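You operate a simulated robot arm through the tools that you are given. There is no shell and no other tool. Be economical: measure what you need, move in short steps, check, and stop when the job is done.

The job below is to be done with a simulated two-armed robot. You get a single attempt, and the scene is never put back.

TASK
Bin the spotted orange, let the lane's orange roll forward and put it in the empty hollow.
Fine: the spotted one goes into the reject bin; shut the red flap; raise the green gate, then lower it again; other oranges stay put. Where these are worked on the way, their far stop is far enough and under half their travel is too little: red flap.

It is judged by the outcome, as a careful person would: the job done as asked, and still so three seconds after it is handed in. It fails if anything else is knocked over, pushed out of place, dropped, spilled or broken.

THE ROBOT
Two 7-joint arms with two-finger parallel grippers on one trunk, on a base that drives. Base frame: it is fixed to the floor where the robot stands at the start and does not move with it; the origin is under the middle of the robot, x ahead of it, y to its left, z up. Readings come in m, rad, newtons and seconds.
The left shoulder is at the start at [0.05, 0.161, 1.098], the right one opposite. With the tool pointing down near the work surface each hand reaches from about 0.22 to 0.68 m from the robot's upright axis, wherever it stands, measured 20 degrees to its own side. Places, roughly: front end of the wooden lane [0.3, 1.1, 1.1]; green gate [0.4, 1.1, 1.2]; inside of the reject bin [0.6, 0.1, 0.1]; orange [1.25, -0.5, 0.75]; red flap [0.5, 0, 0.6]. Payload 3.43 kg a hand.
The TCP of each hand is the grasp point between the finger pads, 0.03 m short of the fingertips. In the tool frame z runs along the fingers and y along their closing line. The gripper opens to 0.094 m. The fingers are 0.028 m wide and 0.01 m thick; the gripper's body (0.05 by 0.096 m) begins 0.055 m behind the TCP.
Orientation is that of the tool frame in the base frame, as a unit quaternion [x, y, z, w]. With the fingers straight down and closing along the base's y, the tool's x points along the base's -x, its y along +y and its z along -z.

THE INTERFACE
- The arms move only by the tool send_rows. It takes "left_targets", "right_targets" or both (then of equal length, played together; a hand with none holds still); each is one flat list of numbers, 7 for each row, row after row: the shift along the tool's x, y, z in m, then the turn, a rotation vector about the tool's x, y, z in rad, then the opening, from 0 (shut) to 1 (fully open). In form: [x, y, z, rx, ry, rz, jaw, x, y, z, rx, ry, rz, jaw, ...]. A call has 1 to 8 rows; each row shifts and turns the commanded pose from where the row before left it, along the tool's axes as they then stand. Rows are played at 5 a second. More than 0.05 m and 0.15 rad between two rows, or a gripper value outside its range, and nothing of the call is played. Where a pose cannot be reached the arm comes as near as it can. A force on the tool above 70 N (or 10 N above the force at the start of the call, whichever is more), or a blocked arm, ends the call early, and 0.2 s more pass. Each finger travels about 0.045 m/s and halts on what it meets, pressing with about 24 N; the grip force reading is that of the motor and also rises with nothing between the fingers. The clock runs only during rows and for 0.2 s after the last one: add rows that do not move to give the fingers time. It gives the time, the measured TCP pose, the force on the tool (base axes), the opening and the grip force at its end, in the units of the frame above (readings bear some noise), with the torque about the TCP (base axes, N m) and any sound that the robot's microphone picked up, and new pictures: "pictures" is both (left out), scene, wrist or none (wrist: the cameras of the hands that moved).
- Cameras (640 x 400 px; columns grow to the right, rows downward): "scene" is now at [0.1132, 0.0184, 1.2077]; the picture's right is [0.41, -0.91, 0.00], its down [-0.67, -0.30, -0.68] and it looks along [0.62, 0.28, -0.73] (base axes); focal length 214 px, centre (320, 200). "left" rides on the left gripper at [0.076, -0.014, -0.102] in its tool frame; the picture's right is [0.18, 0.98, 0.00], its down [-0.75, 0.14, -0.64] and it looks along [-0.63, 0.12, 0.77] (tool axes); focal length 243 px, centre (320, 200). "right" rides on the right gripper at [0.076, 0.014, -0.102] in its tool frame; the picture's right is [-0.18, 0.98, 0.00], its down [-0.75, -0.14, -0.64] and it looks along [-0.63, -0.12, 0.77] (tool axes); focal length 243 px, centre (320, 200). There is no depth. A picture from a camera that has moved, and an enlarged one, comes with that camera's place and axes in the base frame and with its lens. The place of the scene camera against the robot may be out by one fixed shift of up to 0.018 m in any direction.
- slide_trunk(by): slides the trunk up (or, below 0, down) by that many m; the arms and the scene camera ride with it, the base frame stays. It gives what a move gives, with no picture.
- base_move(legs): drives the robot by 1 to 6 legs, each [ahead, left, turn to the left] in m, m and rad, along the robot's own axes; the way and the turn of a leg run together, so that a leg with both is an arc; at most 1.5 m and 3.142 rad a leg. The arms and the cameras ride along, it lands a little off, and it stops where it bumps. It gives what a move gives, and a new picture of the scene camera.
- turn_head(pan, tilt): turns the head with the scene camera to pan (to the left, within 1.396 rad either way) and tilt (down, from -0.506 to 1.204), counted from straight ahead of the robot. It gives what a move gives, and a new picture of the scene camera.
- enlarge(camera, box): a new picture of the part [left, top, right, bottom] of that camera's present view, enlarged. It takes no simulated time.
- close_job(): hands the job in; it is judged then, once.

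Go step by step. Nothing tells you exact positions but the pictures and the camera data: compare them with the known pose of the tool, close in by small moves and look again before you grip or let go. The budget is 120 turns and 260 pictures, counting those below and the enlarged ones. Unless the task says otherwise, let go and move clear before handing in, and close with one line.

The tools are called after "Request:" as name(argument=value, ...) on one line, values as JSON. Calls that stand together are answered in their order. send_rows: Moves the arms, as the interface text tells. Its arguments: {"type":"object","properties":{"left_targets":{"type":"array","items":{"type":"number"}},"right_targets":{"type":"array","items":{"type":"number"}},"pictures":{"type":"string","enum":["both","scene","wrist","none"]}},"required":[]} The other tools are called the same way: slide_trunk (by) slides the trunk up or down; base_move (legs) drives the base; turn_head (pan, tilt) turns the head that bears the scene camera; enlarge (camera, box) takes an enlarged picture of a part of a camera's view; close_job () hands the job in.

At the start:

```text
t: 0.0
left_position: [0.3682, 0.2825, 0.9995]
left_tcp_rot: [0.001, 1.0, -0.001, 0.001]
left_contact_force: [0.4, 0.4, -0.2]
left_torque: [0.0, 0.03, -0.02]
left_grip_width: 0.094
left_grasp_force: 0.0
right_position: [0.4091, -0.0175, 1.001]
right_tcp_rot: [0.0, 1.0, 0.0, 0.0]
right_contact_force: [-0.6, -0.2, -0.1]
right_torque: [-0.04, 0.0, 0.02]
right_grip_width: 0.0939
right_grasp_force: 0.0
trunk travel left (down, up): [-0.125, 0.142]
robot x, y, heading: [0.0021, 0.001, 0.002]
head pan, tilt: [0.422, 0.819]
```

scene: 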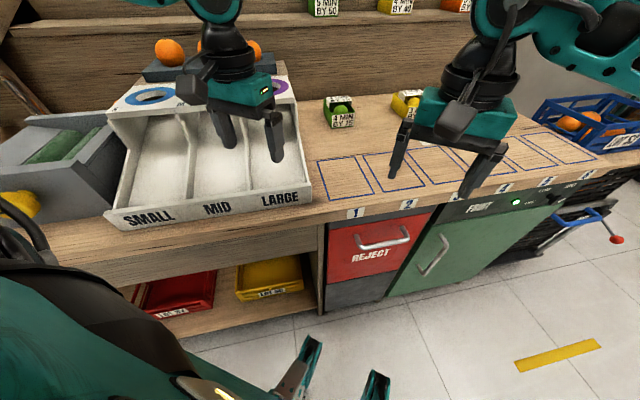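
right: 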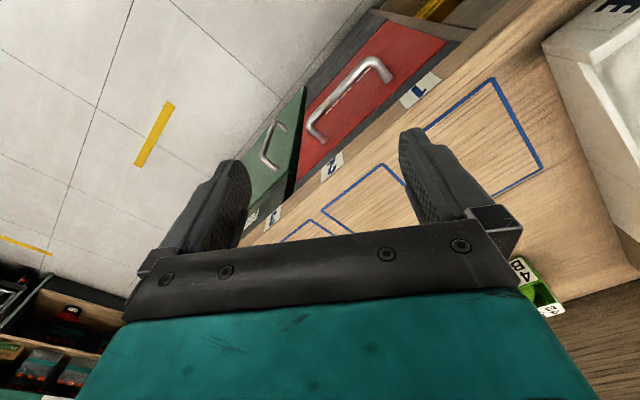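
left: 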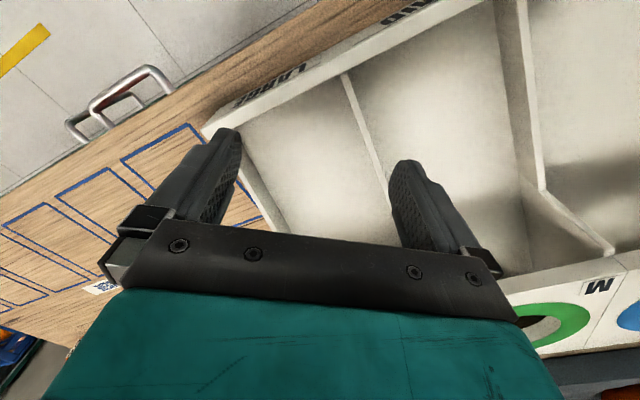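

I see a bench with a sorter, a red REJECT front and an orange crate on the right. I'll look left for the lane and gate, and then right.

Request:
turn_head(pan=1.3, tilt=0.3)

Request:
turn_head(pan=-0.4, tilt=0.5)

```text
t: 1.2
left_position: [0.3688, 0.2811, 0.9998]
left_tcp_rot: [0.0, 1.0, 0.0, 0.0]
left_contact_force: [0.1, -0.4, -0.6]
left_torque: [0.01, -0.01, 0.0]
left_grip_width: 0.0938
left_grasp_force: 0.0
right_position: [0.4096, -0.0174, 0.9988]
right_tcp_rot: [0.0, 1.0, 0.0, 0.0]
right_contact_force: [-0.3, 0.7, 0.1]
right_torque: [-0.01, -0.01, -0.02]
right_grip_width: 0.094
right_grasp_force: 0.1
trunk travel left (down, up): [-0.125, 0.142]
robot x, y, heading: [0.0022, 0.0012, -0.002]
head pan, tilt: [1.3, 0.3]
camera scene: at [0.0655, 0.0757, 1.2535], right [0.96, -0.27, 0.0], down [-0.08, -0.29, -0.96], along [0.26, 0.92, -0.3], focal length 214 px, centre (320, 200)
```

scene: 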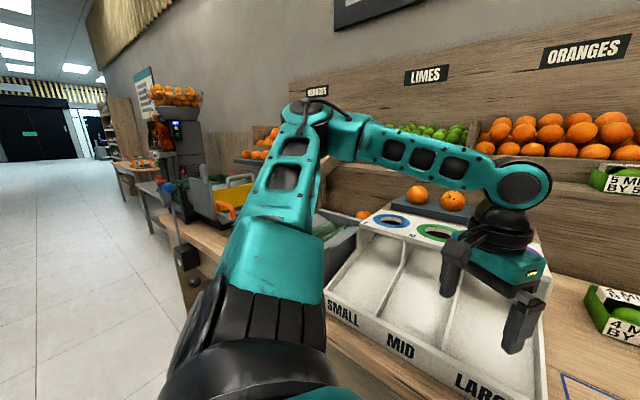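

```text
t: 2.9
left_position: [0.3697, 0.2815, 0.9992]
left_tcp_rot: [0.0, 1.0, 0.0, 0.0]
left_contact_force: [0.1, 0.2, -0.6]
left_torque: [0.0, 0.02, -0.01]
left_grip_width: 0.094
left_grasp_force: 0.0
right_position: [0.4091, -0.0171, 1.0004]
right_tcp_rot: [0.0, 1.0, 0.0, 0.001]
right_contact_force: [0.4, 0.4, 0.6]
right_torque: [-0.04, -0.01, 0.0]
right_grip_width: 0.094
right_grasp_force: 0.0
trunk travel left (down, up): [-0.125, 0.142]
robot x, y, heading: [-0.0032, 0.0, -0.002]
head pan, tilt: [-0.4, 0.499]
camera scene: at [0.1243, -0.0496, 1.2352], right [-0.39, -0.92, 0.0], down [-0.44, 0.19, -0.88], along [0.81, -0.34, -0.48], focal length 214 px, centre (320, 200)
```

scene: 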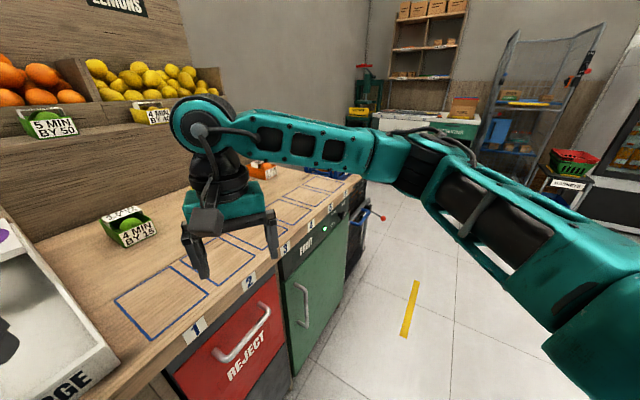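

The bench is turned about 0.55 rad to the left of my heading. I'll back off, square up to it, and look at both ends.

Request:
base_move(legs=[[-0.35, 0, 0], [0, 0, 0.55]])

Request:
turn_head(pan=0.0, tilt=0.4)

Request:
turn_head(pan=0.8, tilt=0.3)

Request:
turn_head(pan=-0.8, tilt=0.4)

```text
t: 6.7
left_position: [-0.1864, 0.4343, 1.0008]
left_tcp_rot: [-0.274, 0.962, 0.0, 0.0]
left_contact_force: [-0.2, -0.7, -0.5]
left_torque: [-0.01, 0.0, -0.02]
left_grip_width: 0.0942
left_grasp_force: 0.0
right_position: [0.0072, 0.2012, 1.0005]
right_tcp_rot: [-0.273, 0.962, 0.0, 0.0]
right_contact_force: [0.0, -0.2, 0.1]
right_torque: [0.01, -0.02, -0.03]
right_grip_width: 0.0945
right_grasp_force: 0.0
trunk travel left (down, up): [-0.125, 0.142]
robot x, y, heading: [-0.3485, -0.0007, 0.553]
head pan, tilt: [-0.4, 0.499]
camera scene: at [-0.2261, 0.0208, 1.2352], right [0.16, -0.99, 0.0], down [-0.47, -0.07, -0.88], along [0.87, 0.14, -0.48], focal length 214 px, centre (320, 200)
```

scene: 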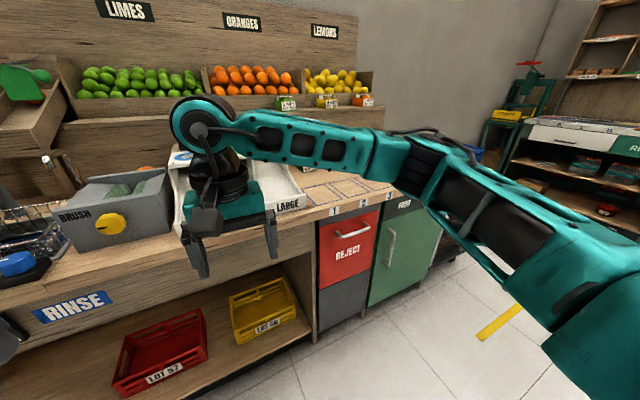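

```text
t: 7.6
left_position: [-0.1857, 0.434, 1.0002]
left_tcp_rot: [-0.275, 0.961, 0.0, 0.001]
left_contact_force: [-0.5, 0.6, 0.4]
left_torque: [0.03, 0.01, 0.01]
left_grip_width: 0.094
left_grasp_force: 0.1
right_position: [0.0064, 0.201, 1.0001]
right_tcp_rot: [-0.274, 0.962, -0.001, 0.0]
right_contact_force: [-0.2, 0.5, 0.1]
right_torque: [0.01, 0.02, 0.0]
right_grip_width: 0.0939
right_grasp_force: 0.1
trunk travel left (down, up): [-0.125, 0.142]
robot x, y, heading: [-0.3515, -0.0026, 0.556]
head pan, tilt: [0.0, 0.4]
camera scene: at [-0.2372, 0.0554, 1.2443], right [0.53, -0.85, 0.0], down [-0.33, -0.21, -0.92], along [0.78, 0.49, -0.39], focal length 214 px, centre (320, 200)
```

scene: 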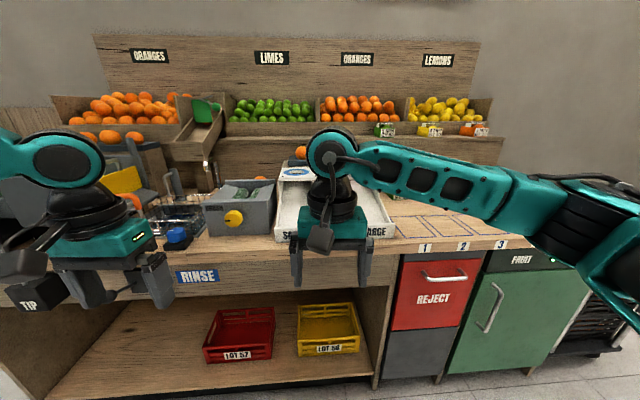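

```text
t: 8.7
left_position: [-0.1844, 0.4336, 1.0001]
left_tcp_rot: [-0.274, 0.962, -0.001, 0.0]
left_contact_force: [0.0, -0.9, -0.1]
left_torque: [-0.02, 0.0, 0.0]
left_grip_width: 0.0941
left_grasp_force: 0.1
right_position: [0.0059, 0.2, 1.0004]
right_tcp_rot: [-0.275, 0.962, 0.0, 0.0]
right_contact_force: [0.2, -0.4, 0.3]
right_torque: [-0.01, -0.03, -0.02]
right_grip_width: 0.094
right_grasp_force: 0.1
trunk travel left (down, up): [-0.125, 0.142]
robot x, y, heading: [-0.351, 0.0006, 0.554]
head pan, tilt: [0.799, 0.3]
camera scene: at [-0.2958, 0.0978, 1.2536], right [0.98, -0.21, 0.0], down [-0.06, -0.29, -0.96], along [0.21, 0.93, -0.3], focal length 214 px, centre (320, 200)
```

scene: 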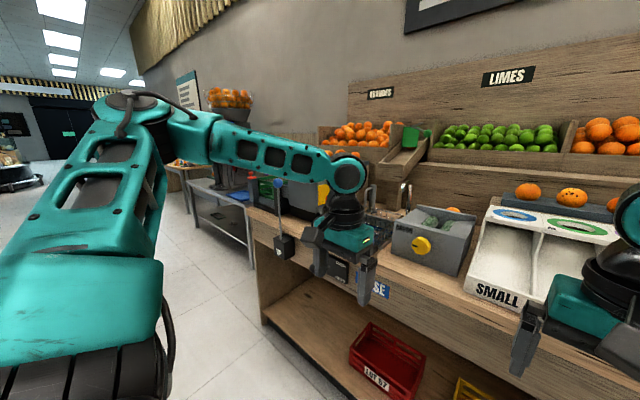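

```text
t: 10.4
left_position: [-0.1858, 0.434, 0.9996]
left_tcp_rot: [-0.273, 0.962, 0.0, 0.0]
left_contact_force: [0.1, -0.7, 0.4]
left_torque: [0.02, -0.03, -0.02]
left_grip_width: 0.0938
left_grasp_force: 0.1
right_position: [0.0074, 0.2006, 1.0007]
right_tcp_rot: [-0.274, 0.962, 0.001, -0.001]
right_contact_force: [-0.5, 0.1, -0.4]
right_torque: [-0.01, 0.0, -0.01]
right_grip_width: 0.094
right_grasp_force: 0.1
trunk travel left (down, up): [-0.125, 0.142]
robot x, y, heading: [-0.3472, 0.0027, 0.559]
head pan, tilt: [-0.799, 0.4]
camera scene: at [-0.226, -0.0157, 1.2443], right [-0.24, -0.97, 0.0], down [-0.38, 0.09, -0.92], along [0.89, -0.22, -0.39], focal length 214 px, centre (320, 200)
```

scene: 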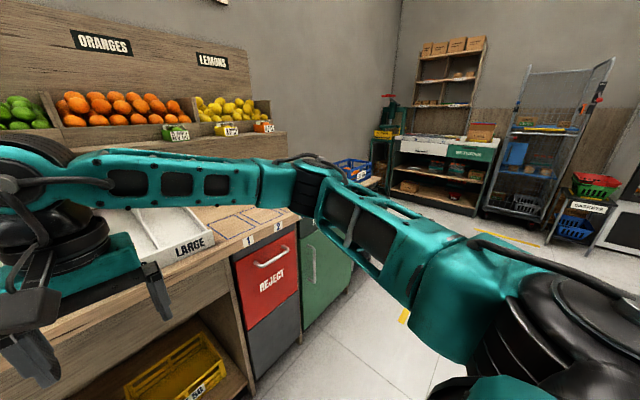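

The green-gated chute sits between the ORANGES and LIMES bins. I'll zoom on the dark tray behind the sorter and on the lane.

Request:
turn_head(pan=0.45, tilt=0.3)

Request:
enlarge(camera="scene", box=[320, 140, 480, 240])

Request:
enlarge(camera="scene", box=[180, 80, 340, 180])

```text
t: 11.8
left_position: [-0.1854, 0.4338, 1.0005]
left_tcp_rot: [-0.273, 0.962, 0.001, 0.0]
left_contact_force: [-1.3, -0.7, 0.9]
left_torque: [-0.02, 0.0, 0.0]
left_grip_width: 0.0942
left_grasp_force: 0.0
right_position: [0.0059, 0.2011, 0.9998]
right_tcp_rot: [-0.274, 0.962, 0.0, -0.001]
right_contact_force: [0.6, -0.5, 0.3]
right_torque: [0.0, 0.02, -0.01]
right_grip_width: 0.0943
right_grasp_force: 0.0
trunk travel left (down, up): [-0.125, 0.142]
robot x, y, heading: [-0.3524, -0.0021, 0.556]
head pan, tilt: [0.45, 0.3]
camera scene: at [-0.2659, 0.0854, 1.2536], right [0.84, -0.54, 0.0], down [-0.16, -0.25, -0.96], along [0.51, 0.81, -0.3], focal length 214 px, centre (320, 200)
```

scene: 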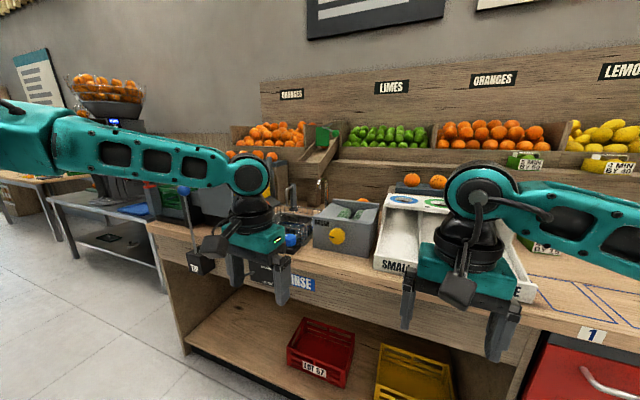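

```text
4.00 times, centred on (400, 190) of scene
camera zoom: at [-0.2659, 0.0854, 1.2536], right [0.84, -0.54, 0.0], down [-0.16, -0.25, -0.96], along [0.51, 0.81, -0.3], focal length 858 px, centre (0, 240)
```

zoom: 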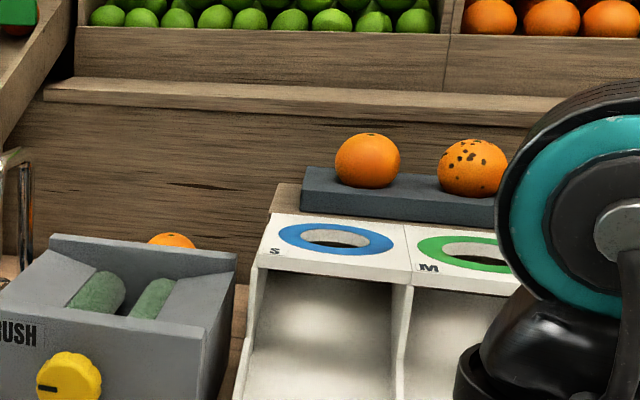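

```text
4.00 times, centred on (260, 130) of scene
camera zoom: at [-0.2659, 0.0854, 1.2536], right [0.84, -0.54, 0.0], down [-0.16, -0.25, -0.96], along [0.51, 0.81, -0.3], focal length 858 px, centre (560, 480)
```

zoom: 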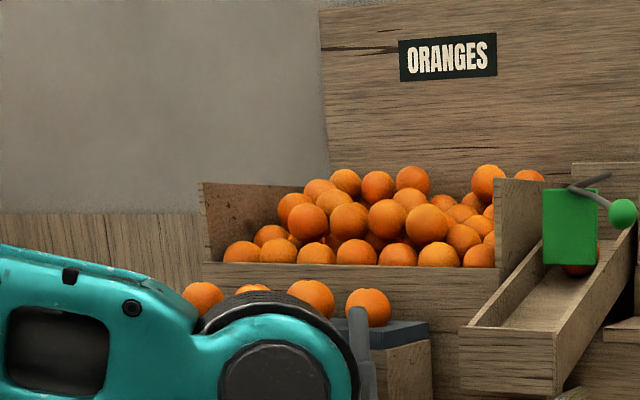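

The spotted orange is the middle one on the dark tray behind the sorter; the gate has a lever with a green knob. I'll move in front of the reject flap and look at it.

Request:
base_move(legs=[[0.0, -0.4, 0]])

Request:
turn_head(pan=0.0, tilt=0.75)

Request:
enlarge(camera="scene", box=[240, 160, 400, 260])

Request:
turn_head(pan=0.3, tilt=0.3)

```text
t: 14.3
left_position: [0.0271, 0.0914, 0.9997]
left_tcp_rot: [-0.272, 0.962, 0.0, 0.0]
left_contact_force: [0.5, -0.6, 0.5]
left_torque: [-0.02, 0.0, 0.02]
left_grip_width: 0.0938
left_grasp_force: 0.0
right_position: [0.218, -0.1403, 1.0004]
right_tcp_rot: [-0.274, 0.962, 0.0, 0.001]
right_contact_force: [0.0, -0.1, -0.3]
right_torque: [0.03, 0.01, -0.02]
right_grip_width: 0.0938
right_grasp_force: 0.1
trunk travel left (down, up): [-0.125, 0.142]
robot x, y, heading: [-0.142, -0.3421, 0.549]
head pan, tilt: [0.45, 0.3]
camera scene: at [-0.0545, -0.2559, 1.2536], right [0.84, -0.54, 0.0], down [-0.16, -0.25, -0.96], along [0.51, 0.81, -0.3], focal length 214 px, centre (320, 200)
```

scene: 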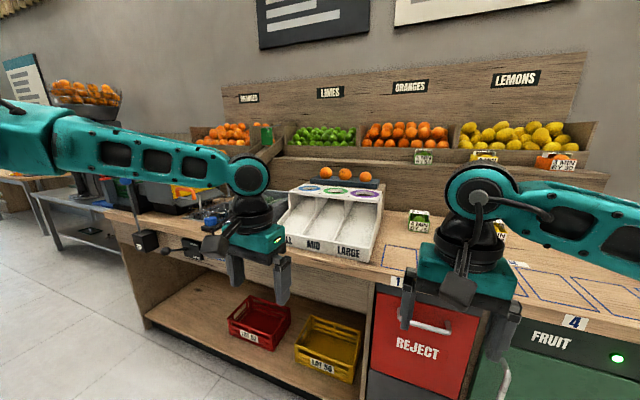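

```text
t: 15.2
left_position: [0.0267, 0.0929, 1.0003]
left_tcp_rot: [-0.273, 0.962, 0.0, 0.0]
left_contact_force: [0.8, 0.0, 0.5]
left_torque: [0.02, 0.04, -0.02]
left_grip_width: 0.0939
left_grasp_force: 0.1
right_position: [0.2169, -0.1404, 0.9998]
right_tcp_rot: [-0.273, 0.962, -0.001, 0.001]
right_contact_force: [1.7, 0.4, -0.7]
right_torque: [0.01, -0.02, 0.01]
right_grip_width: 0.0939
right_grasp_force: 0.1
trunk travel left (down, up): [-0.125, 0.142]
robot x, y, heading: [-0.1388, -0.3417, 0.551]
head pan, tilt: [0.0, 0.75]
camera scene: at [-0.0344, -0.2907, 1.2133], right [0.53, -0.85, 0.0], down [-0.58, -0.36, -0.73], along [0.62, 0.38, -0.68], focal length 214 px, centre (320, 200)
```

scene: 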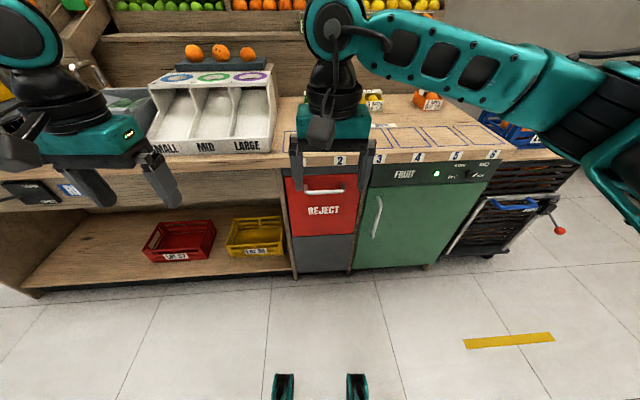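

```text
4.00 times, centred on (320, 210) of scene
camera zoom: at [-0.0344, -0.2907, 1.2133], right [0.53, -0.85, 0.0], down [-0.58, -0.36, -0.73], along [0.62, 0.38, -0.68], focal length 858 px, centre (320, 160)
```

zoom: 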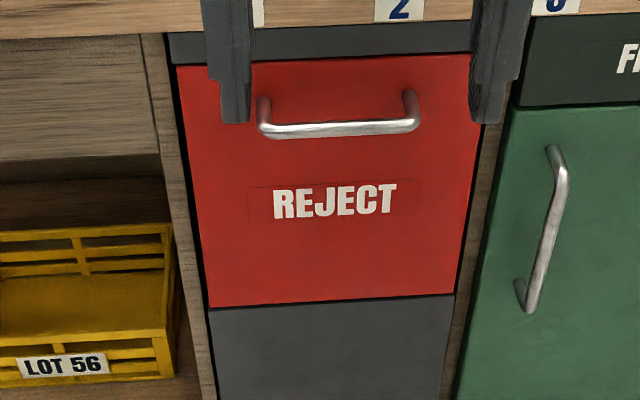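

```text
t: 16.1
left_position: [0.0271, 0.0922, 0.9993]
left_tcp_rot: [-0.273, 0.962, -0.001, 0.0]
left_contact_force: [0.3, -0.3, -0.6]
left_torque: [-0.03, 0.0, 0.01]
left_grip_width: 0.0941
left_grasp_force: 0.0
right_position: [0.2199, -0.1397, 0.9999]
right_tcp_rot: [-0.273, 0.962, 0.0, 0.001]
right_contact_force: [0.1, 0.0, -0.6]
right_torque: [0.03, 0.0, -0.02]
right_grip_width: 0.0941
right_grasp_force: 0.0
trunk travel left (down, up): [-0.125, 0.142]
robot x, y, heading: [-0.1403, -0.3437, 0.556]
head pan, tilt: [0.3, 0.3]
camera scene: at [-0.0434, -0.264, 1.2535], right [0.75, -0.66, 0.0], down [-0.2, -0.22, -0.96], along [0.63, 0.72, -0.3], focal length 214 px, centre (320, 200)
```

scene: 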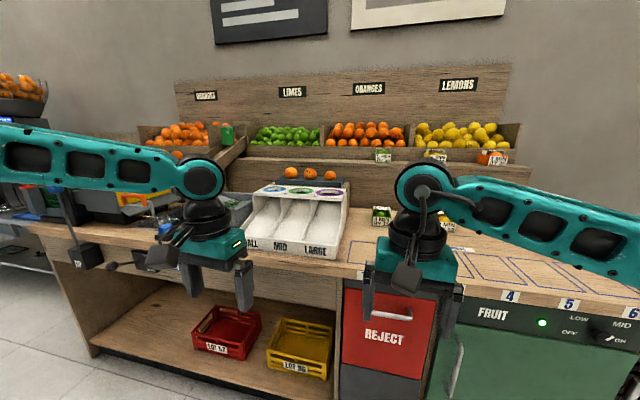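

The spotted orange triangulates to about (0.625, 0.57, 1.06). I'll raise the trunk and left hand, then drive in towards it.

Request:
slide_trunk(by=0.14)

Request:
send_rows(left_targets=[0, 0, -0.03, 0, 0, 0, 1, 0, 0, -0.03, 0, 0, 0, 1], pictures="none")

Request:
base_move(legs=[[0.0, 0.12, 0.04], [0.42, 0, 0]])

Request:
turn_head(pan=0.3, tilt=0.5)

```text
t: 17.8
left_position: [0.0267, 0.0928, 1.139]
left_tcp_rot: [-0.273, 0.962, 0.0, 0.0]
left_contact_force: [-0.4, -0.6, 0.0]
left_torque: [0.01, -0.02, -0.02]
left_grip_width: 0.094
left_grasp_force: 0.0
right_position: [0.2174, -0.1406, 1.1397]
right_tcp_rot: [-0.273, 0.962, 0.0, 0.001]
right_contact_force: [-0.6, -0.7, 0.9]
right_torque: [-0.01, 0.02, 0.01]
right_grip_width: 0.0942
right_grasp_force: 0.1
trunk travel left (down, up): [-0.265, 0.002]
robot x, y, heading: [-0.1397, -0.3381, 0.552]
head pan, tilt: [0.3, 0.3]
```

```text
t: 18.4
left_position: [0.0252, 0.0917, 1.2017]
left_tcp_rot: [-0.274, 0.962, -0.001, -0.001]
left_contact_force: [1.0, 0.7, -0.8]
left_torque: [-0.04, 0.01, 0.03]
left_grip_width: 0.094
left_grasp_force: 0.1
right_position: [0.2164, -0.1405, 1.14]
right_tcp_rot: [-0.273, 0.962, 0.0, 0.001]
right_contact_force: [-0.1, 0.3, 0.5]
right_torque: [-0.04, -0.02, 0.01]
right_grip_width: 0.0938
right_grasp_force: 0.0
trunk travel left (down, up): [-0.265, 0.002]
robot x, y, heading: [-0.1403, -0.3391, 0.557]
head pan, tilt: [0.3, 0.3]
```

```text
t: 21.8
left_position: [0.2635, 0.417, 1.2005]
left_tcp_rot: [-0.293, 0.956, 0.0, 0.0]
left_contact_force: [0.5, -0.2, 0.1]
left_torque: [0.03, 0.02, 0.01]
left_grip_width: 0.094
left_grasp_force: 0.2
right_position: [0.4646, 0.1918, 1.1394]
right_tcp_rot: [-0.292, 0.956, 0.0, 0.0]
right_contact_force: [0.8, -0.3, 0.1]
right_torque: [0.01, -0.02, 0.0]
right_grip_width: 0.0942
right_grasp_force: 0.0
trunk travel left (down, up): [-0.265, 0.002]
robot x, y, heading: [0.1195, -0.0247, 0.59]
head pan, tilt: [0.3, 0.3]
stopped in leg 2: the robot was blocked; the commanded pose is now the measured one
camera scene: at [0.2086, 0.0571, 1.3937], right [0.78, -0.63, 0.0], down [-0.18, -0.23, -0.96], along [0.6, 0.75, -0.29], focal length 214 px, centre (320, 200)
```

scene: 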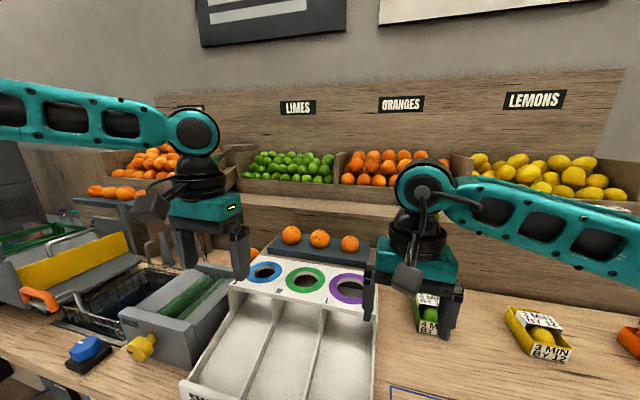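

```text
t: 22.5
left_position: [0.2638, 0.4167, 1.1994]
left_tcp_rot: [-0.293, 0.956, 0.001, 0.0]
left_contact_force: [0.1, 0.2, 0.0]
left_torque: [0.01, -0.04, -0.02]
left_grip_width: 0.0938
left_grasp_force: 0.0
right_position: [0.4657, 0.1905, 1.1401]
right_tcp_rot: [-0.293, 0.956, 0.0, 0.0]
right_contact_force: [0.4, -0.1, -0.3]
right_torque: [0.03, -0.02, 0.0]
right_grip_width: 0.0936
right_grasp_force: 0.1
trunk travel left (down, up): [-0.265, 0.002]
robot x, y, heading: [0.1149, -0.0258, 0.591]
head pan, tilt: [0.3, 0.499]
camera scene: at [0.2073, 0.0554, 1.3753], right [0.78, -0.63, 0.0], down [-0.3, -0.37, -0.88], along [0.55, 0.69, -0.48], focal length 214 px, centre (320, 200)
```

scene: 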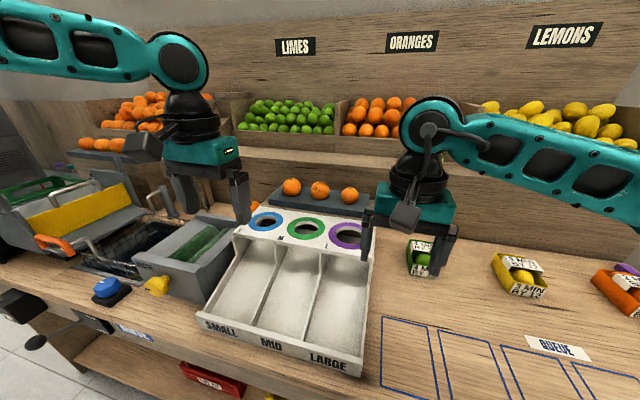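

The base is blocked about 0.4 m short of the bench edge, so I'll tilt the left tool about 45° forward to reach. Next I tilt it and move to a pre-grasp point up and back from the spotted orange.

Request:
send_rows(left_targets=[0, 0, 0, 0, -0.131, 0, 1, 0, 0, 0, 0, -0.131, 0, 1, 0, 0, 0, 0, -0.131, 0, 1, 0, 0, 0, 0, -0.131, 0, 1, 0, 0, 0, 0, -0.131, 0, 1, 0, 0, 0, 0, -0.13, 0, 1], pictures="none")

Request:
send_rows(left_targets=[-0.025, -0.011, 0.036, 0, 0, 0, 0.89, -0.025, -0.011, 0.036, 0, 0, 0, 0.89, -0.025, -0.011, 0.036, 0, 0, 0, 0.89, -0.025, -0.011, 0.036, 0, 0, 0, 0.89, -0.025, -0.011, 0.036, 0, 0, 0, 0.89, -0.025, -0.011, 0.036, 0, 0, 0, 0.89], pictures="both")

```text
t: 23.9
left_position: [0.2685, 0.4226, 1.2022]
left_tcp_rot: [-0.271, 0.883, 0.112, 0.366]
left_contact_force: [-0.1, -0.3, 0.2]
left_torque: [-0.01, -0.02, 0.03]
left_grip_width: 0.0941
left_grasp_force: 0.1
left hand out of reach, approached as far as the arm can: row 6
right_position: [0.4655, 0.1914, 1.1389]
right_tcp_rot: [-0.293, 0.956, -0.001, 0.0]
right_contact_force: [0.6, -0.4, 0.3]
right_torque: [0.04, 0.01, 0.01]
right_grip_width: 0.0941
right_grasp_force: 0.0
trunk travel left (down, up): [-0.265, 0.002]
robot x, y, heading: [0.1141, -0.0264, 0.598]
head pan, tilt: [0.3, 0.499]
```

```text
t: 25.3
left_position: [0.521, 0.5131, 1.1553]
left_tcp_rot: [-0.27, 0.884, 0.111, 0.365]
left_contact_force: [0.1, 0.8, 0.5]
left_torque: [-0.02, 0.04, 0.02]
left_grip_width: 0.084
left_grasp_force: 0.0
right_position: [0.4659, 0.1922, 1.1387]
right_tcp_rot: [-0.292, 0.956, -0.001, 0.0]
right_contact_force: [1.6, 0.5, 0.0]
right_torque: [-0.02, 0.01, 0.01]
right_grip_width: 0.0938
right_grasp_force: 0.1
trunk travel left (down, up): [-0.265, 0.002]
robot x, y, heading: [0.1159, -0.0272, 0.592]
head pan, tilt: [0.3, 0.499]
camera scene: at [0.2082, 0.0565, 1.375], right [0.78, -0.63, 0.0], down [-0.3, -0.37, -0.88], along [0.55, 0.68, -0.48], focal length 214 px, centre (320, 200)
camera left: at [0.4236, 0.4289, 1.1738], right [-0.66, 0.74, -0.13], down [-0.01, 0.16, 0.99], along [0.75, 0.65, -0.1], focal length 243 px, centre (320, 200)
```

scene: 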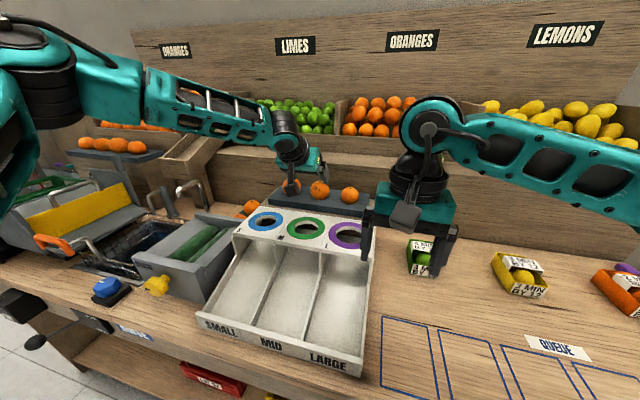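
left: 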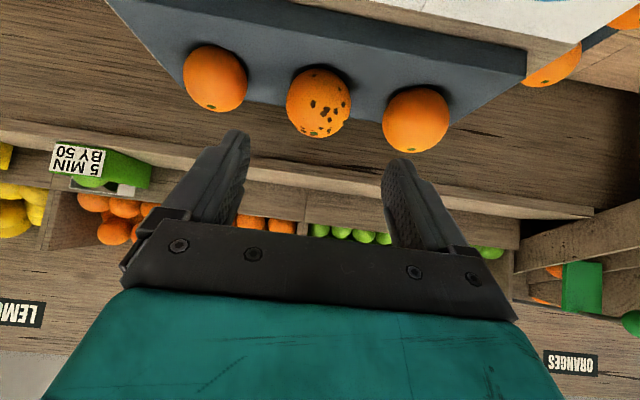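

The spotted orange lies almost on the tool axis, about 0.15 m ahead. I'll advance half-way and check again.

Request:
send_rows(left_targets=[-0.004, -0.001, 0.03, 0, 0, 0, 0.89, -0.003, -0.001, 0.03, 0, 0, 0, 0.89, -0.003, -0.001, 0.02, 0, 0, 0, 0.89], pictures="both")

Request:
enlarge(camera="scene", box=[240, 140, 400, 240])

```text
t: 26.1
left_position: [0.5446, 0.5439, 1.1155]
left_tcp_rot: [-0.27, 0.884, 0.112, 0.366]
left_contact_force: [0.6, 0.0, 0.5]
left_torque: [-0.02, 0.02, -0.03]
left_grip_width: 0.0836
left_grasp_force: 0.0
left hand out of reach, approached as far as the arm can: row 2, 3
right_position: [0.4666, 0.1929, 1.1399]
right_tcp_rot: [-0.292, 0.956, 0.001, 0.0]
right_contact_force: [0.2, -0.6, 0.1]
right_torque: [-0.02, 0.0, -0.02]
right_grip_width: 0.0943
right_grasp_force: 0.1
trunk travel left (down, up): [-0.265, 0.002]
robot x, y, heading: [0.1144, -0.0252, 0.592]
head pan, tilt: [0.3, 0.499]
camera scene: at [0.2079, 0.056, 1.3751], right [0.78, -0.63, 0.0], down [-0.3, -0.37, -0.88], along [0.55, 0.68, -0.48], focal length 214 px, centre (320, 200)
camera left: at [0.4466, 0.4611, 1.1333], right [-0.66, 0.74, -0.13], down [-0.01, 0.16, 0.99], along [0.75, 0.65, -0.1], focal length 243 px, centre (320, 200)
```

scene: 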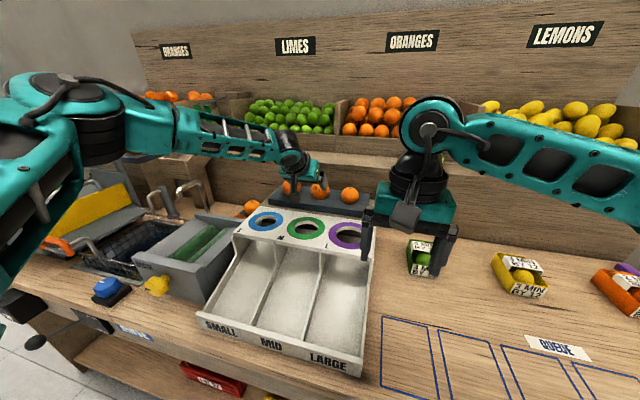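
left: 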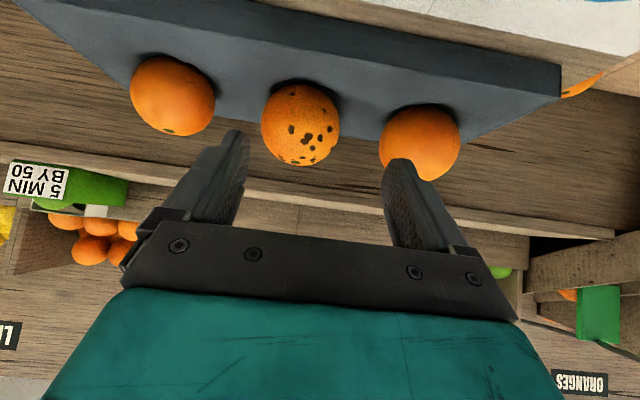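

```text
4.00 times, centred on (320, 190) of scene
camera zoom: at [0.2079, 0.056, 1.3751], right [0.78, -0.63, 0.0], down [-0.3, -0.37, -0.88], along [0.55, 0.68, -0.48], focal length 858 px, centre (320, 240)
```

zoom: 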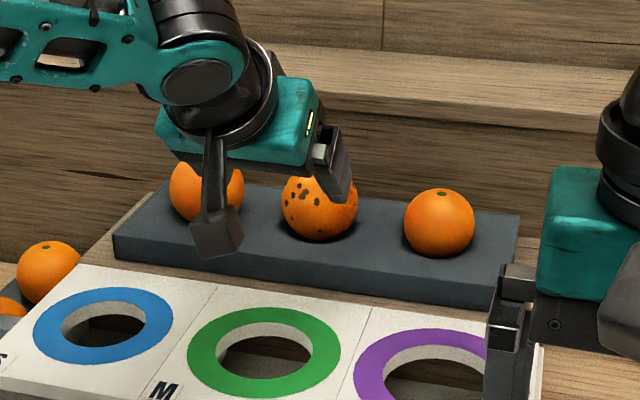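

The arm runs out of reach just short. I'll retract, turn the base right to bring the left shoulder nearer, try creeping forward, and lower the trunk a bit.

Request:
send_rows(left_targets=[-0.01, 0, -0.045, 0, 0, 0, 0.89, -0.01, 0, -0.045, 0, 0, 0, 0.89, -0.01, 0, -0.045, 0, 0, 0, 0.89, -0.01, 0, -0.045, 0, 0, 0, 0.89], pictures="none")

Request:
base_move(legs=[[0, 0, -0.35]])

Request:
base_move(legs=[[0.1, 0.06, 0]])

```text
t: 27.1
left_position: [0.4606, 0.4877, 1.2705]
left_tcp_rot: [-0.272, 0.884, 0.112, 0.364]
left_contact_force: [-0.6, -0.6, 0.1]
left_torque: [0.0, 0.0, 0.03]
left_grip_width: 0.0838
left_grasp_force: 0.1
right_position: [0.4648, 0.1907, 1.1408]
right_tcp_rot: [-0.292, 0.956, 0.0, 0.002]
right_contact_force: [-0.1, -0.1, 0.1]
right_torque: [0.02, -0.02, -0.02]
right_grip_width: 0.094
right_grasp_force: 0.0
trunk travel left (down, up): [-0.265, 0.002]
robot x, y, heading: [0.1131, -0.0241, 0.593]
head pan, tilt: [0.3, 0.499]
```

```text
t: 28.6
left_position: [0.6155, 0.3433, 1.2718]
left_tcp_rot: [-0.115, 0.917, 0.048, 0.38]
left_contact_force: [0.8, 0.2, -0.2]
left_torque: [0.03, -0.01, -0.01]
left_grip_width: 0.0836
left_grasp_force: 0.0
right_position: [0.5179, 0.0606, 1.1402]
right_tcp_rot: [-0.124, 0.992, 0.001, 0.0]
right_contact_force: [-0.3, -0.1, 0.1]
right_torque: [-0.03, 0.03, 0.02]
right_grip_width: 0.0939
right_grasp_force: 0.1
trunk travel left (down, up): [-0.265, 0.002]
robot x, y, heading: [0.1137, -0.0253, 0.246]
head pan, tilt: [0.3, 0.499]
camera scene: at [0.234, 0.0191, 1.3752], right [0.52, -0.85, 0.0], down [-0.41, -0.25, -0.88], along [0.75, 0.46, -0.48], focal length 214 px, centre (320, 200)
```

scene: 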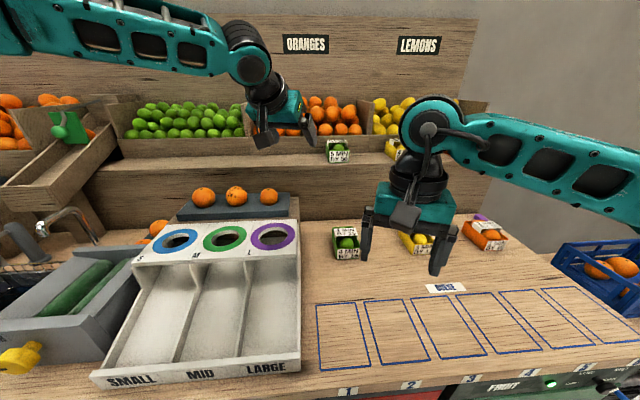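

```text
t: 29.5
left_position: [0.6166, 0.3426, 1.2699]
left_tcp_rot: [-0.112, 0.917, 0.047, 0.38]
left_contact_force: [-0.1, -0.9, -0.4]
left_torque: [0.0, -0.02, 0.03]
left_grip_width: 0.0838
left_grasp_force: 0.1
right_position: [0.5181, 0.0601, 1.1414]
right_tcp_rot: [-0.12, 0.993, -0.001, 0.001]
right_contact_force: [0.1, -0.6, 0.4]
right_torque: [0.02, -0.01, 0.0]
right_grip_width: 0.0938
right_grasp_force: 0.0
trunk travel left (down, up): [-0.265, 0.002]
robot x, y, heading: [0.1146, -0.0198, 0.24]
head pan, tilt: [0.3, 0.499]
stopped in leg 1: the robot was blocked; the commanded pose is now the measured one
camera scene: at [0.233, 0.0207, 1.3752], right [0.52, -0.86, 0.0], down [-0.41, -0.25, -0.88], along [0.75, 0.45, -0.48], focal length 214 px, centre (320, 200)
```

scene: 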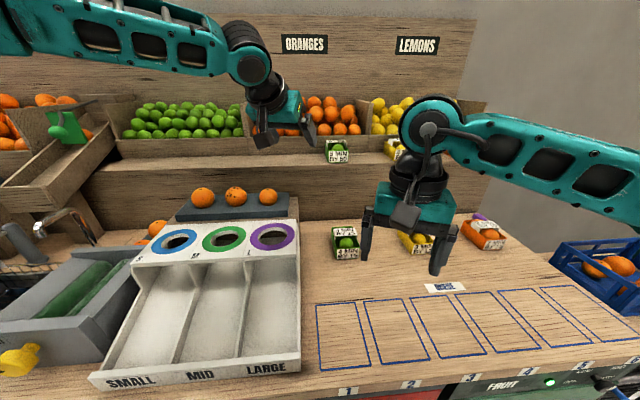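

The base can't get closer, but the left shoulder is now about 6 cm nearer. I'll lower the trunk a little, yaw the tool back square to the tray and go to pre-grasp.

Request:
slide_trunk(by=-0.05)

Request:
send_rows(left_targets=[0, 0, 0, -0.0825, 0, -0.0825, 0.89, 0, 0, 0, -0.0825, 0, -0.0825, 0.89, 0, 0, 0, -0.0825, 0, -0.0825, 0.89, 0.005, 0.0384, 0.0154, 0, 0, 0, 0.89, 0.005, 0.0384, 0.0154, 0, 0, 0, 0.89, 0.005, 0.0384, 0.0154, 0, 0, 0, 0.89, 0.005, 0.0384, 0.0154, 0, 0, 0, 0.89, 0.005, 0.0384, 0.0154, 0, 0, 0, 0.89], pictures="wrist")

```text
t: 30.4
left_position: [0.6162, 0.3413, 1.2202]
left_tcp_rot: [-0.113, 0.917, 0.047, 0.38]
left_contact_force: [-0.4, 1.0, 1.0]
left_torque: [0.0, -0.01, 0.0]
left_grip_width: 0.0836
left_grasp_force: 0.0
right_position: [0.5182, 0.0589, 1.0901]
right_tcp_rot: [-0.121, 0.993, -0.001, 0.002]
right_contact_force: [0.3, -1.1, 0.2]
right_torque: [0.0, 0.02, 0.02]
right_grip_width: 0.094
right_grasp_force: 0.0
trunk travel left (down, up): [-0.215, 0.052]
robot x, y, heading: [0.1114, -0.0191, 0.241]
head pan, tilt: [0.3, 0.499]
```

```text
t: 32.2
left_position: [0.5393, 0.5215, 1.1487]
left_tcp_rot: [-0.27, 0.883, 0.112, 0.366]
left_contact_force: [0.1, 0.5, 0.3]
left_torque: [-0.01, 0.01, 0.01]
left_grip_width: 0.0835
left_grasp_force: 0.1
right_position: [0.5173, 0.0614, 1.0903]
right_tcp_rot: [-0.121, 0.993, -0.001, 0.001]
right_contact_force: [0.0, -0.8, 0.8]
right_torque: [-0.04, 0.02, 0.02]
right_grip_width: 0.0941
right_grasp_force: 0.1
trunk travel left (down, up): [-0.215, 0.052]
robot x, y, heading: [0.1142, -0.0217, 0.243]
head pan, tilt: [0.3, 0.499]
camera left: at [0.4418, 0.4383, 1.1675], right [-0.66, 0.74, -0.13], down [-0.01, 0.16, 0.99], along [0.75, 0.65, -0.1], focal length 243 px, centre (320, 200)
```

left: 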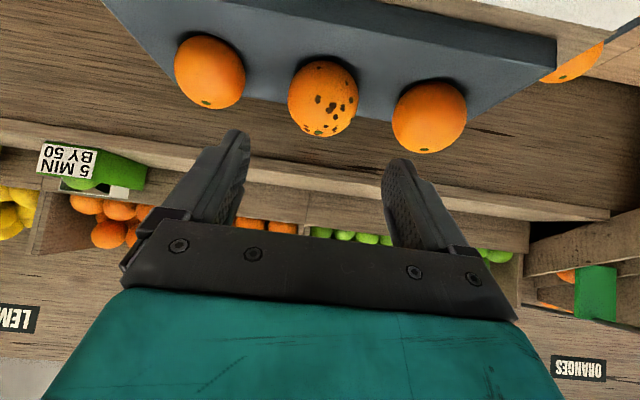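

Aligned within a few mm; advancing along the tool axis.

Request:
send_rows(left_targets=[0, 0.001, 0.03, 0, 0, 0, 0.89, 0, 0.001, 0.03, 0, 0, 0, 0.89], pictures="wrist")

Request:
enlarge(camera="scene", box=[160, 150, 320, 250])

```text
t: 32.8
left_position: [0.5739, 0.5461, 1.1065]
left_tcp_rot: [-0.27, 0.883, 0.111, 0.367]
left_contact_force: [0.1, -0.4, -0.6]
left_torque: [-0.02, 0.0, 0.0]
left_grip_width: 0.0837
left_grasp_force: 0.1
right_position: [0.5193, 0.0605, 1.0897]
right_tcp_rot: [-0.12, 0.993, -0.001, 0.0]
right_contact_force: [0.0, 0.3, -0.2]
right_torque: [0.02, -0.02, 0.01]
right_grip_width: 0.0943
right_grasp_force: 0.1
trunk travel left (down, up): [-0.215, 0.052]
robot x, y, heading: [0.1158, -0.0243, 0.241]
head pan, tilt: [0.3, 0.499]
camera left: at [0.4767, 0.4636, 1.1246], right [-0.66, 0.74, -0.13], down [-0.01, 0.16, 0.99], along [0.75, 0.65, -0.1], focal length 243 px, centre (320, 200)
```

left: 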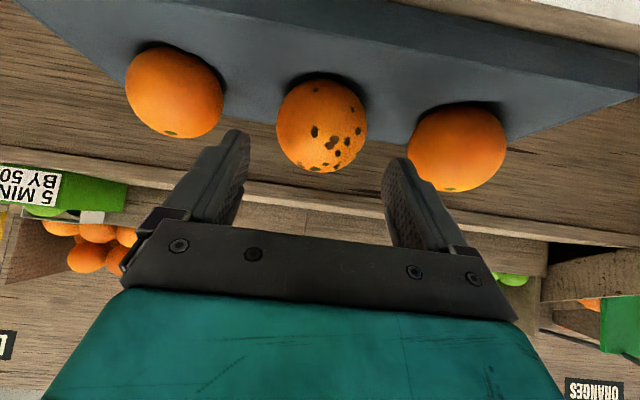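

```text
4.00 times, centred on (240, 200) of scene
camera zoom: at [0.2335, 0.0207, 1.3251], right [0.52, -0.86, 0.0], down [-0.41, -0.25, -0.88], along [0.75, 0.45, -0.48], focal length 858 px, centre (640, 200)
```

zoom: 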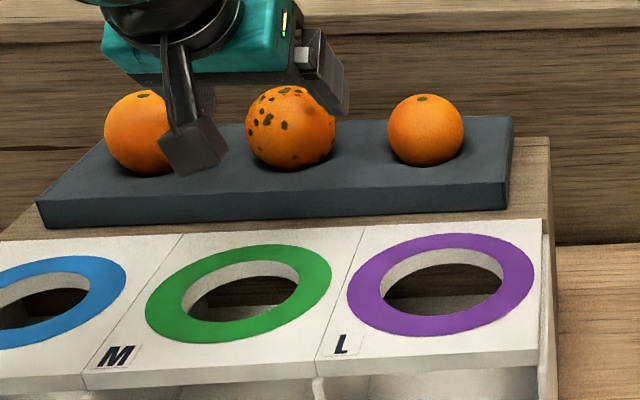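

Request:
send_rows(left_targets=[-0.002, 0.001, 0.033, 0, 0, 0, 0.89, -0.002, 0.001, 0.033, 0, 0, 0, 0.89], pictures="wrist")

Request:
enlarge(camera="scene", box=[160, 150, 320, 250])

```text
t: 33.4
left_position: [0.6143, 0.5737, 1.0679]
left_tcp_rot: [-0.27, 0.882, 0.113, 0.369]
left_contact_force: [-10.4, -6.8, 15.0]
left_torque: [0.52, 0.62, 0.61]
left_grip_width: 0.084
left_grasp_force: 0.1
right_position: [0.5154, 0.0576, 1.0921]
right_tcp_rot: [-0.121, 0.993, 0.0, 0.002]
right_contact_force: [-0.5, 0.0, 0.8]
right_torque: [-0.01, -0.01, 0.01]
right_grip_width: 0.0942
right_grasp_force: 0.1
trunk travel left (down, up): [-0.215, 0.052]
robot x, y, heading: [0.1141, -0.0186, 0.24]
head pan, tilt: [0.3, 0.499]
camera left: at [0.5157, 0.4906, 1.085], right [-0.66, 0.74, -0.13], down [-0.02, 0.16, 0.99], along [0.75, 0.65, -0.09], focal length 243 px, centre (320, 200)
```

left: 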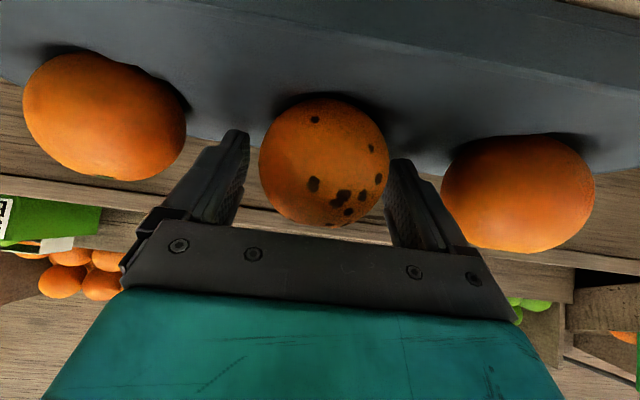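

```text
4.00 times, centred on (240, 200) of scene
camera zoom: at [0.2304, 0.0179, 1.326], right [0.52, -0.86, 0.0], down [-0.41, -0.24, -0.88], along [0.75, 0.45, -0.48], focal length 858 px, centre (640, 200)
```

zoom: 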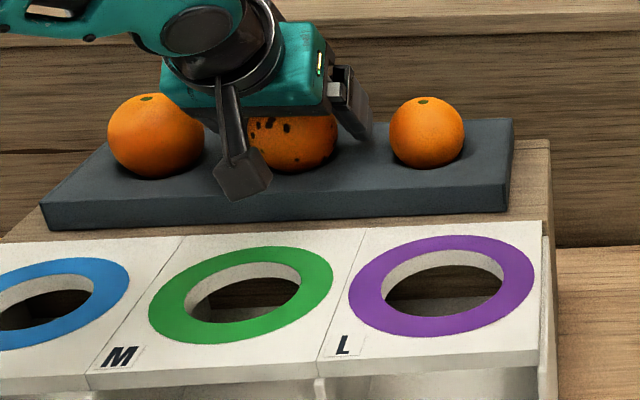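

The tips lightly touch the tray with the orange between the pads. I'll ease back 4 mm and close.

Request:
send_rows(left_targets=[-0.001, 0, -0.004, 0, 0, 0, 0.85, 0, 0, 0, 0, 0, 0, 0.5, 0, 0, 0, 0, 0, 0, 0.5, 0, 0, 0, 0, 0, 0, 0.5], pictures="wrist")

Request:
enlarge(camera="scene", box=[160, 150, 320, 250])

```text
t: 34.4
left_position: [0.6137, 0.5739, 1.0673]
left_tcp_rot: [-0.269, 0.883, 0.112, 0.367]
left_contact_force: [3.7, -1.2, 9.0]
left_torque: [0.16, 0.03, -0.08]
left_grip_width: 0.0683
left_grasp_force: 24.1
right_position: [0.517, 0.0587, 1.0911]
right_tcp_rot: [-0.12, 0.993, 0.001, 0.001]
right_contact_force: [0.0, 0.2, -0.3]
right_torque: [0.0, -0.01, -0.01]
right_grip_width: 0.0943
right_grasp_force: 0.1
trunk travel left (down, up): [-0.215, 0.052]
robot x, y, heading: [0.1163, -0.0223, 0.24]
head pan, tilt: [0.3, 0.499]
camera left: at [0.5152, 0.4901, 1.0856], right [-0.66, 0.74, -0.13], down [-0.02, 0.16, 0.99], along [0.75, 0.65, -0.09], focal length 243 px, centre (320, 200)
```

left: 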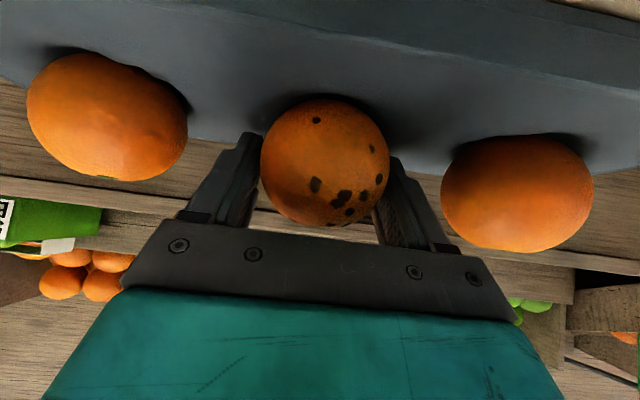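

```text
4.00 times, centred on (240, 200) of scene
camera zoom: at [0.2328, 0.0194, 1.3253], right [0.52, -0.86, 0.0], down [-0.41, -0.25, -0.88], along [0.75, 0.45, -0.48], focal length 858 px, centre (640, 200)
```

zoom: 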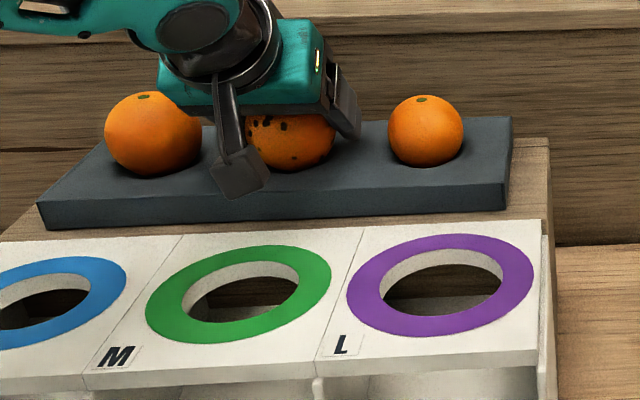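

Gripped at 0.068 m. Lifting straight up.

Request:
send_rows(left_targets=[-0.014, 0, -0.014, 0, 0, 0, 0.5, -0.021, 0, -0.021, 0, 0, 0, 0.5, -0.025, 0, -0.025, 0, 0, 0, 0.5, -0.025, 0, -0.025, 0, 0, 0, 0.5], pictures="both")

```text
t: 35.4
left_position: [0.6104, 0.5757, 1.186]
left_tcp_rot: [-0.27, 0.884, 0.113, 0.364]
left_contact_force: [0.9, 0.1, -0.7]
left_torque: [0.01, 0.01, -0.02]
left_grip_width: 0.0471
left_grasp_force: 0.0
right_position: [0.5171, 0.0596, 1.0916]
right_tcp_rot: [-0.121, 0.993, 0.0, 0.001]
right_contact_force: [0.7, -0.1, -0.4]
right_torque: [0.0, 0.01, 0.01]
right_grip_width: 0.094
right_grasp_force: 0.0
trunk travel left (down, up): [-0.215, 0.052]
robot x, y, heading: [0.114, -0.0218, 0.24]
head pan, tilt: [0.3, 0.499]
camera scene: at [0.233, 0.0203, 1.3252], right [0.52, -0.86, 0.0], down [-0.41, -0.25, -0.88], along [0.75, 0.45, -0.48], focal length 214 px, centre (320, 200)
camera left: at [0.5132, 0.4912, 1.2053], right [-0.66, 0.74, -0.13], down [-0.01, 0.16, 0.99], along [0.75, 0.65, -0.1], focal length 243 px, centre (320, 200)
```

scene: 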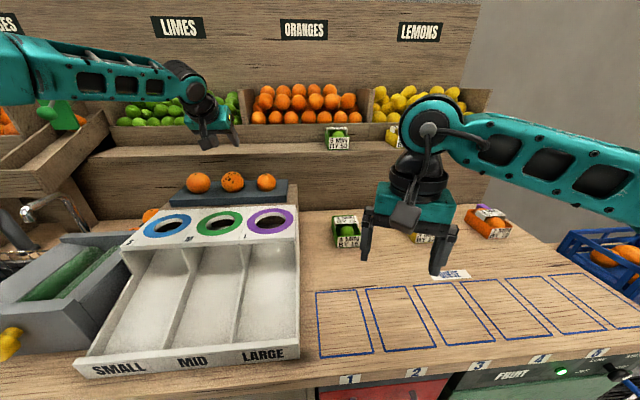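
left: 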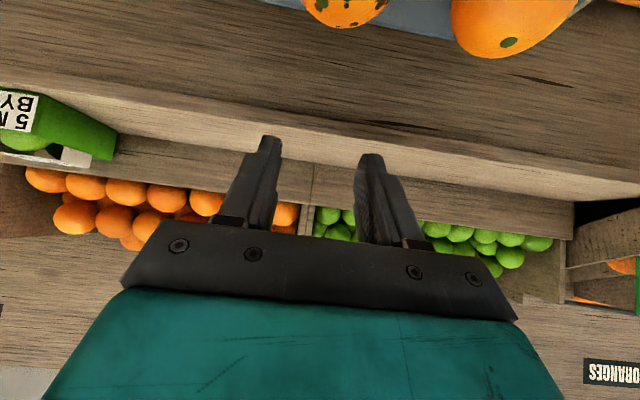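

The orange slipped because I gripped it above its equator. It is still in its hollow. I'll go back to a pre-grasp pose and look again before a deeper grip.

Request:
send_rows(left_targets=[0.031, 0, 0.001, 0, 0, 0, 0.9, 0.031, 0, 0.001, 0, 0, 0, 0.9, 0.031, 0, 0.001, 0, 0, 0, 0.9], pictures="wrist")

Request:
enlarge(camera="left", box=[220, 50, 420, 175])

Request:
enlarge(camera="scene", box=[160, 130, 320, 230])

```text
t: 36.2
left_position: [0.5567, 0.5391, 1.1196]
left_tcp_rot: [-0.27, 0.883, 0.112, 0.367]
left_contact_force: [1.0, -0.1, 0.1]
left_torque: [0.0, -0.02, 0.0]
left_grip_width: 0.0848
left_grasp_force: 0.0
right_position: [0.5182, 0.0606, 1.0906]
right_tcp_rot: [-0.121, 0.993, -0.001, 0.001]
right_contact_force: [0.2, -0.7, -0.1]
right_torque: [0.04, 0.03, 0.0]
right_grip_width: 0.0942
right_grasp_force: 0.1
trunk travel left (down, up): [-0.215, 0.052]
robot x, y, heading: [0.1154, -0.0208, 0.241]
head pan, tilt: [0.3, 0.499]
camera left: at [0.4604, 0.4553, 1.1367], right [-0.66, 0.74, -0.13], down [-0.01, 0.16, 0.99], along [0.75, 0.65, -0.1], focal length 243 px, centre (320, 200)
```

left: 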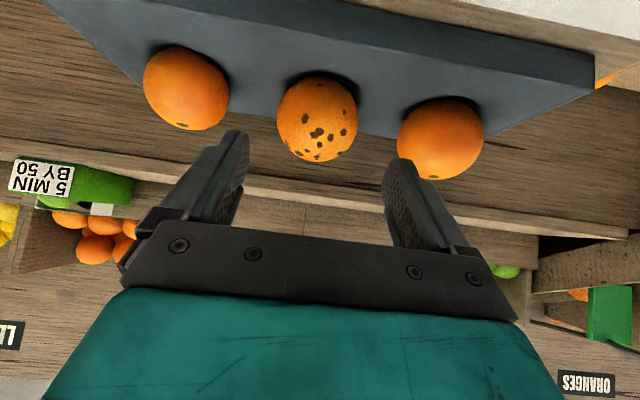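

```text
3.20 times, centred on (320, 112) of left
camera zoom: at [0.4604, 0.4553, 1.1367], right [-0.66, 0.74, -0.13], down [-0.01, 0.16, 0.99], along [0.75, 0.65, -0.1], focal length 776 px, centre (320, 480)
```

zoom: 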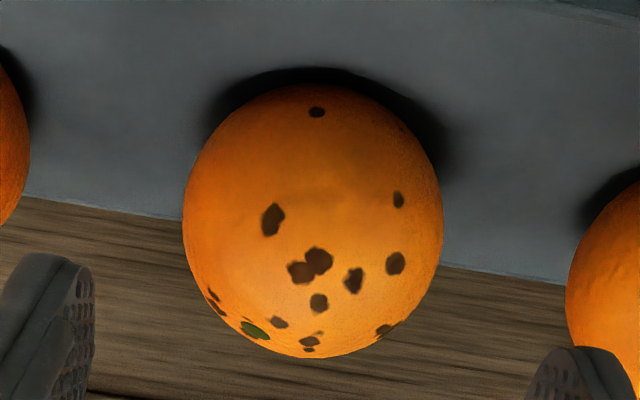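

```text
4.00 times, centred on (240, 180) of scene
camera zoom: at [0.2328, 0.0207, 1.3252], right [0.52, -0.86, 0.0], down [-0.41, -0.25, -0.88], along [0.75, 0.45, -0.48], focal length 858 px, centre (640, 280)
```

zoom: 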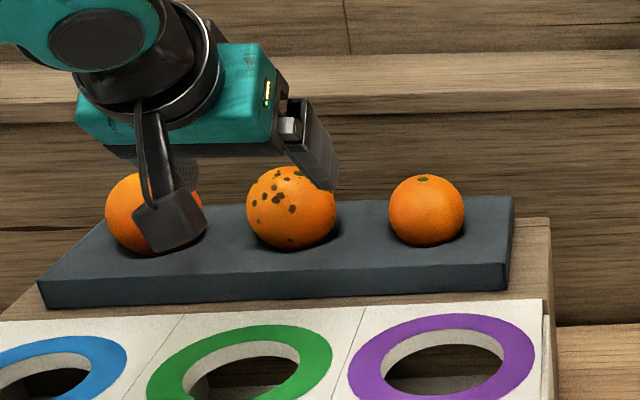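

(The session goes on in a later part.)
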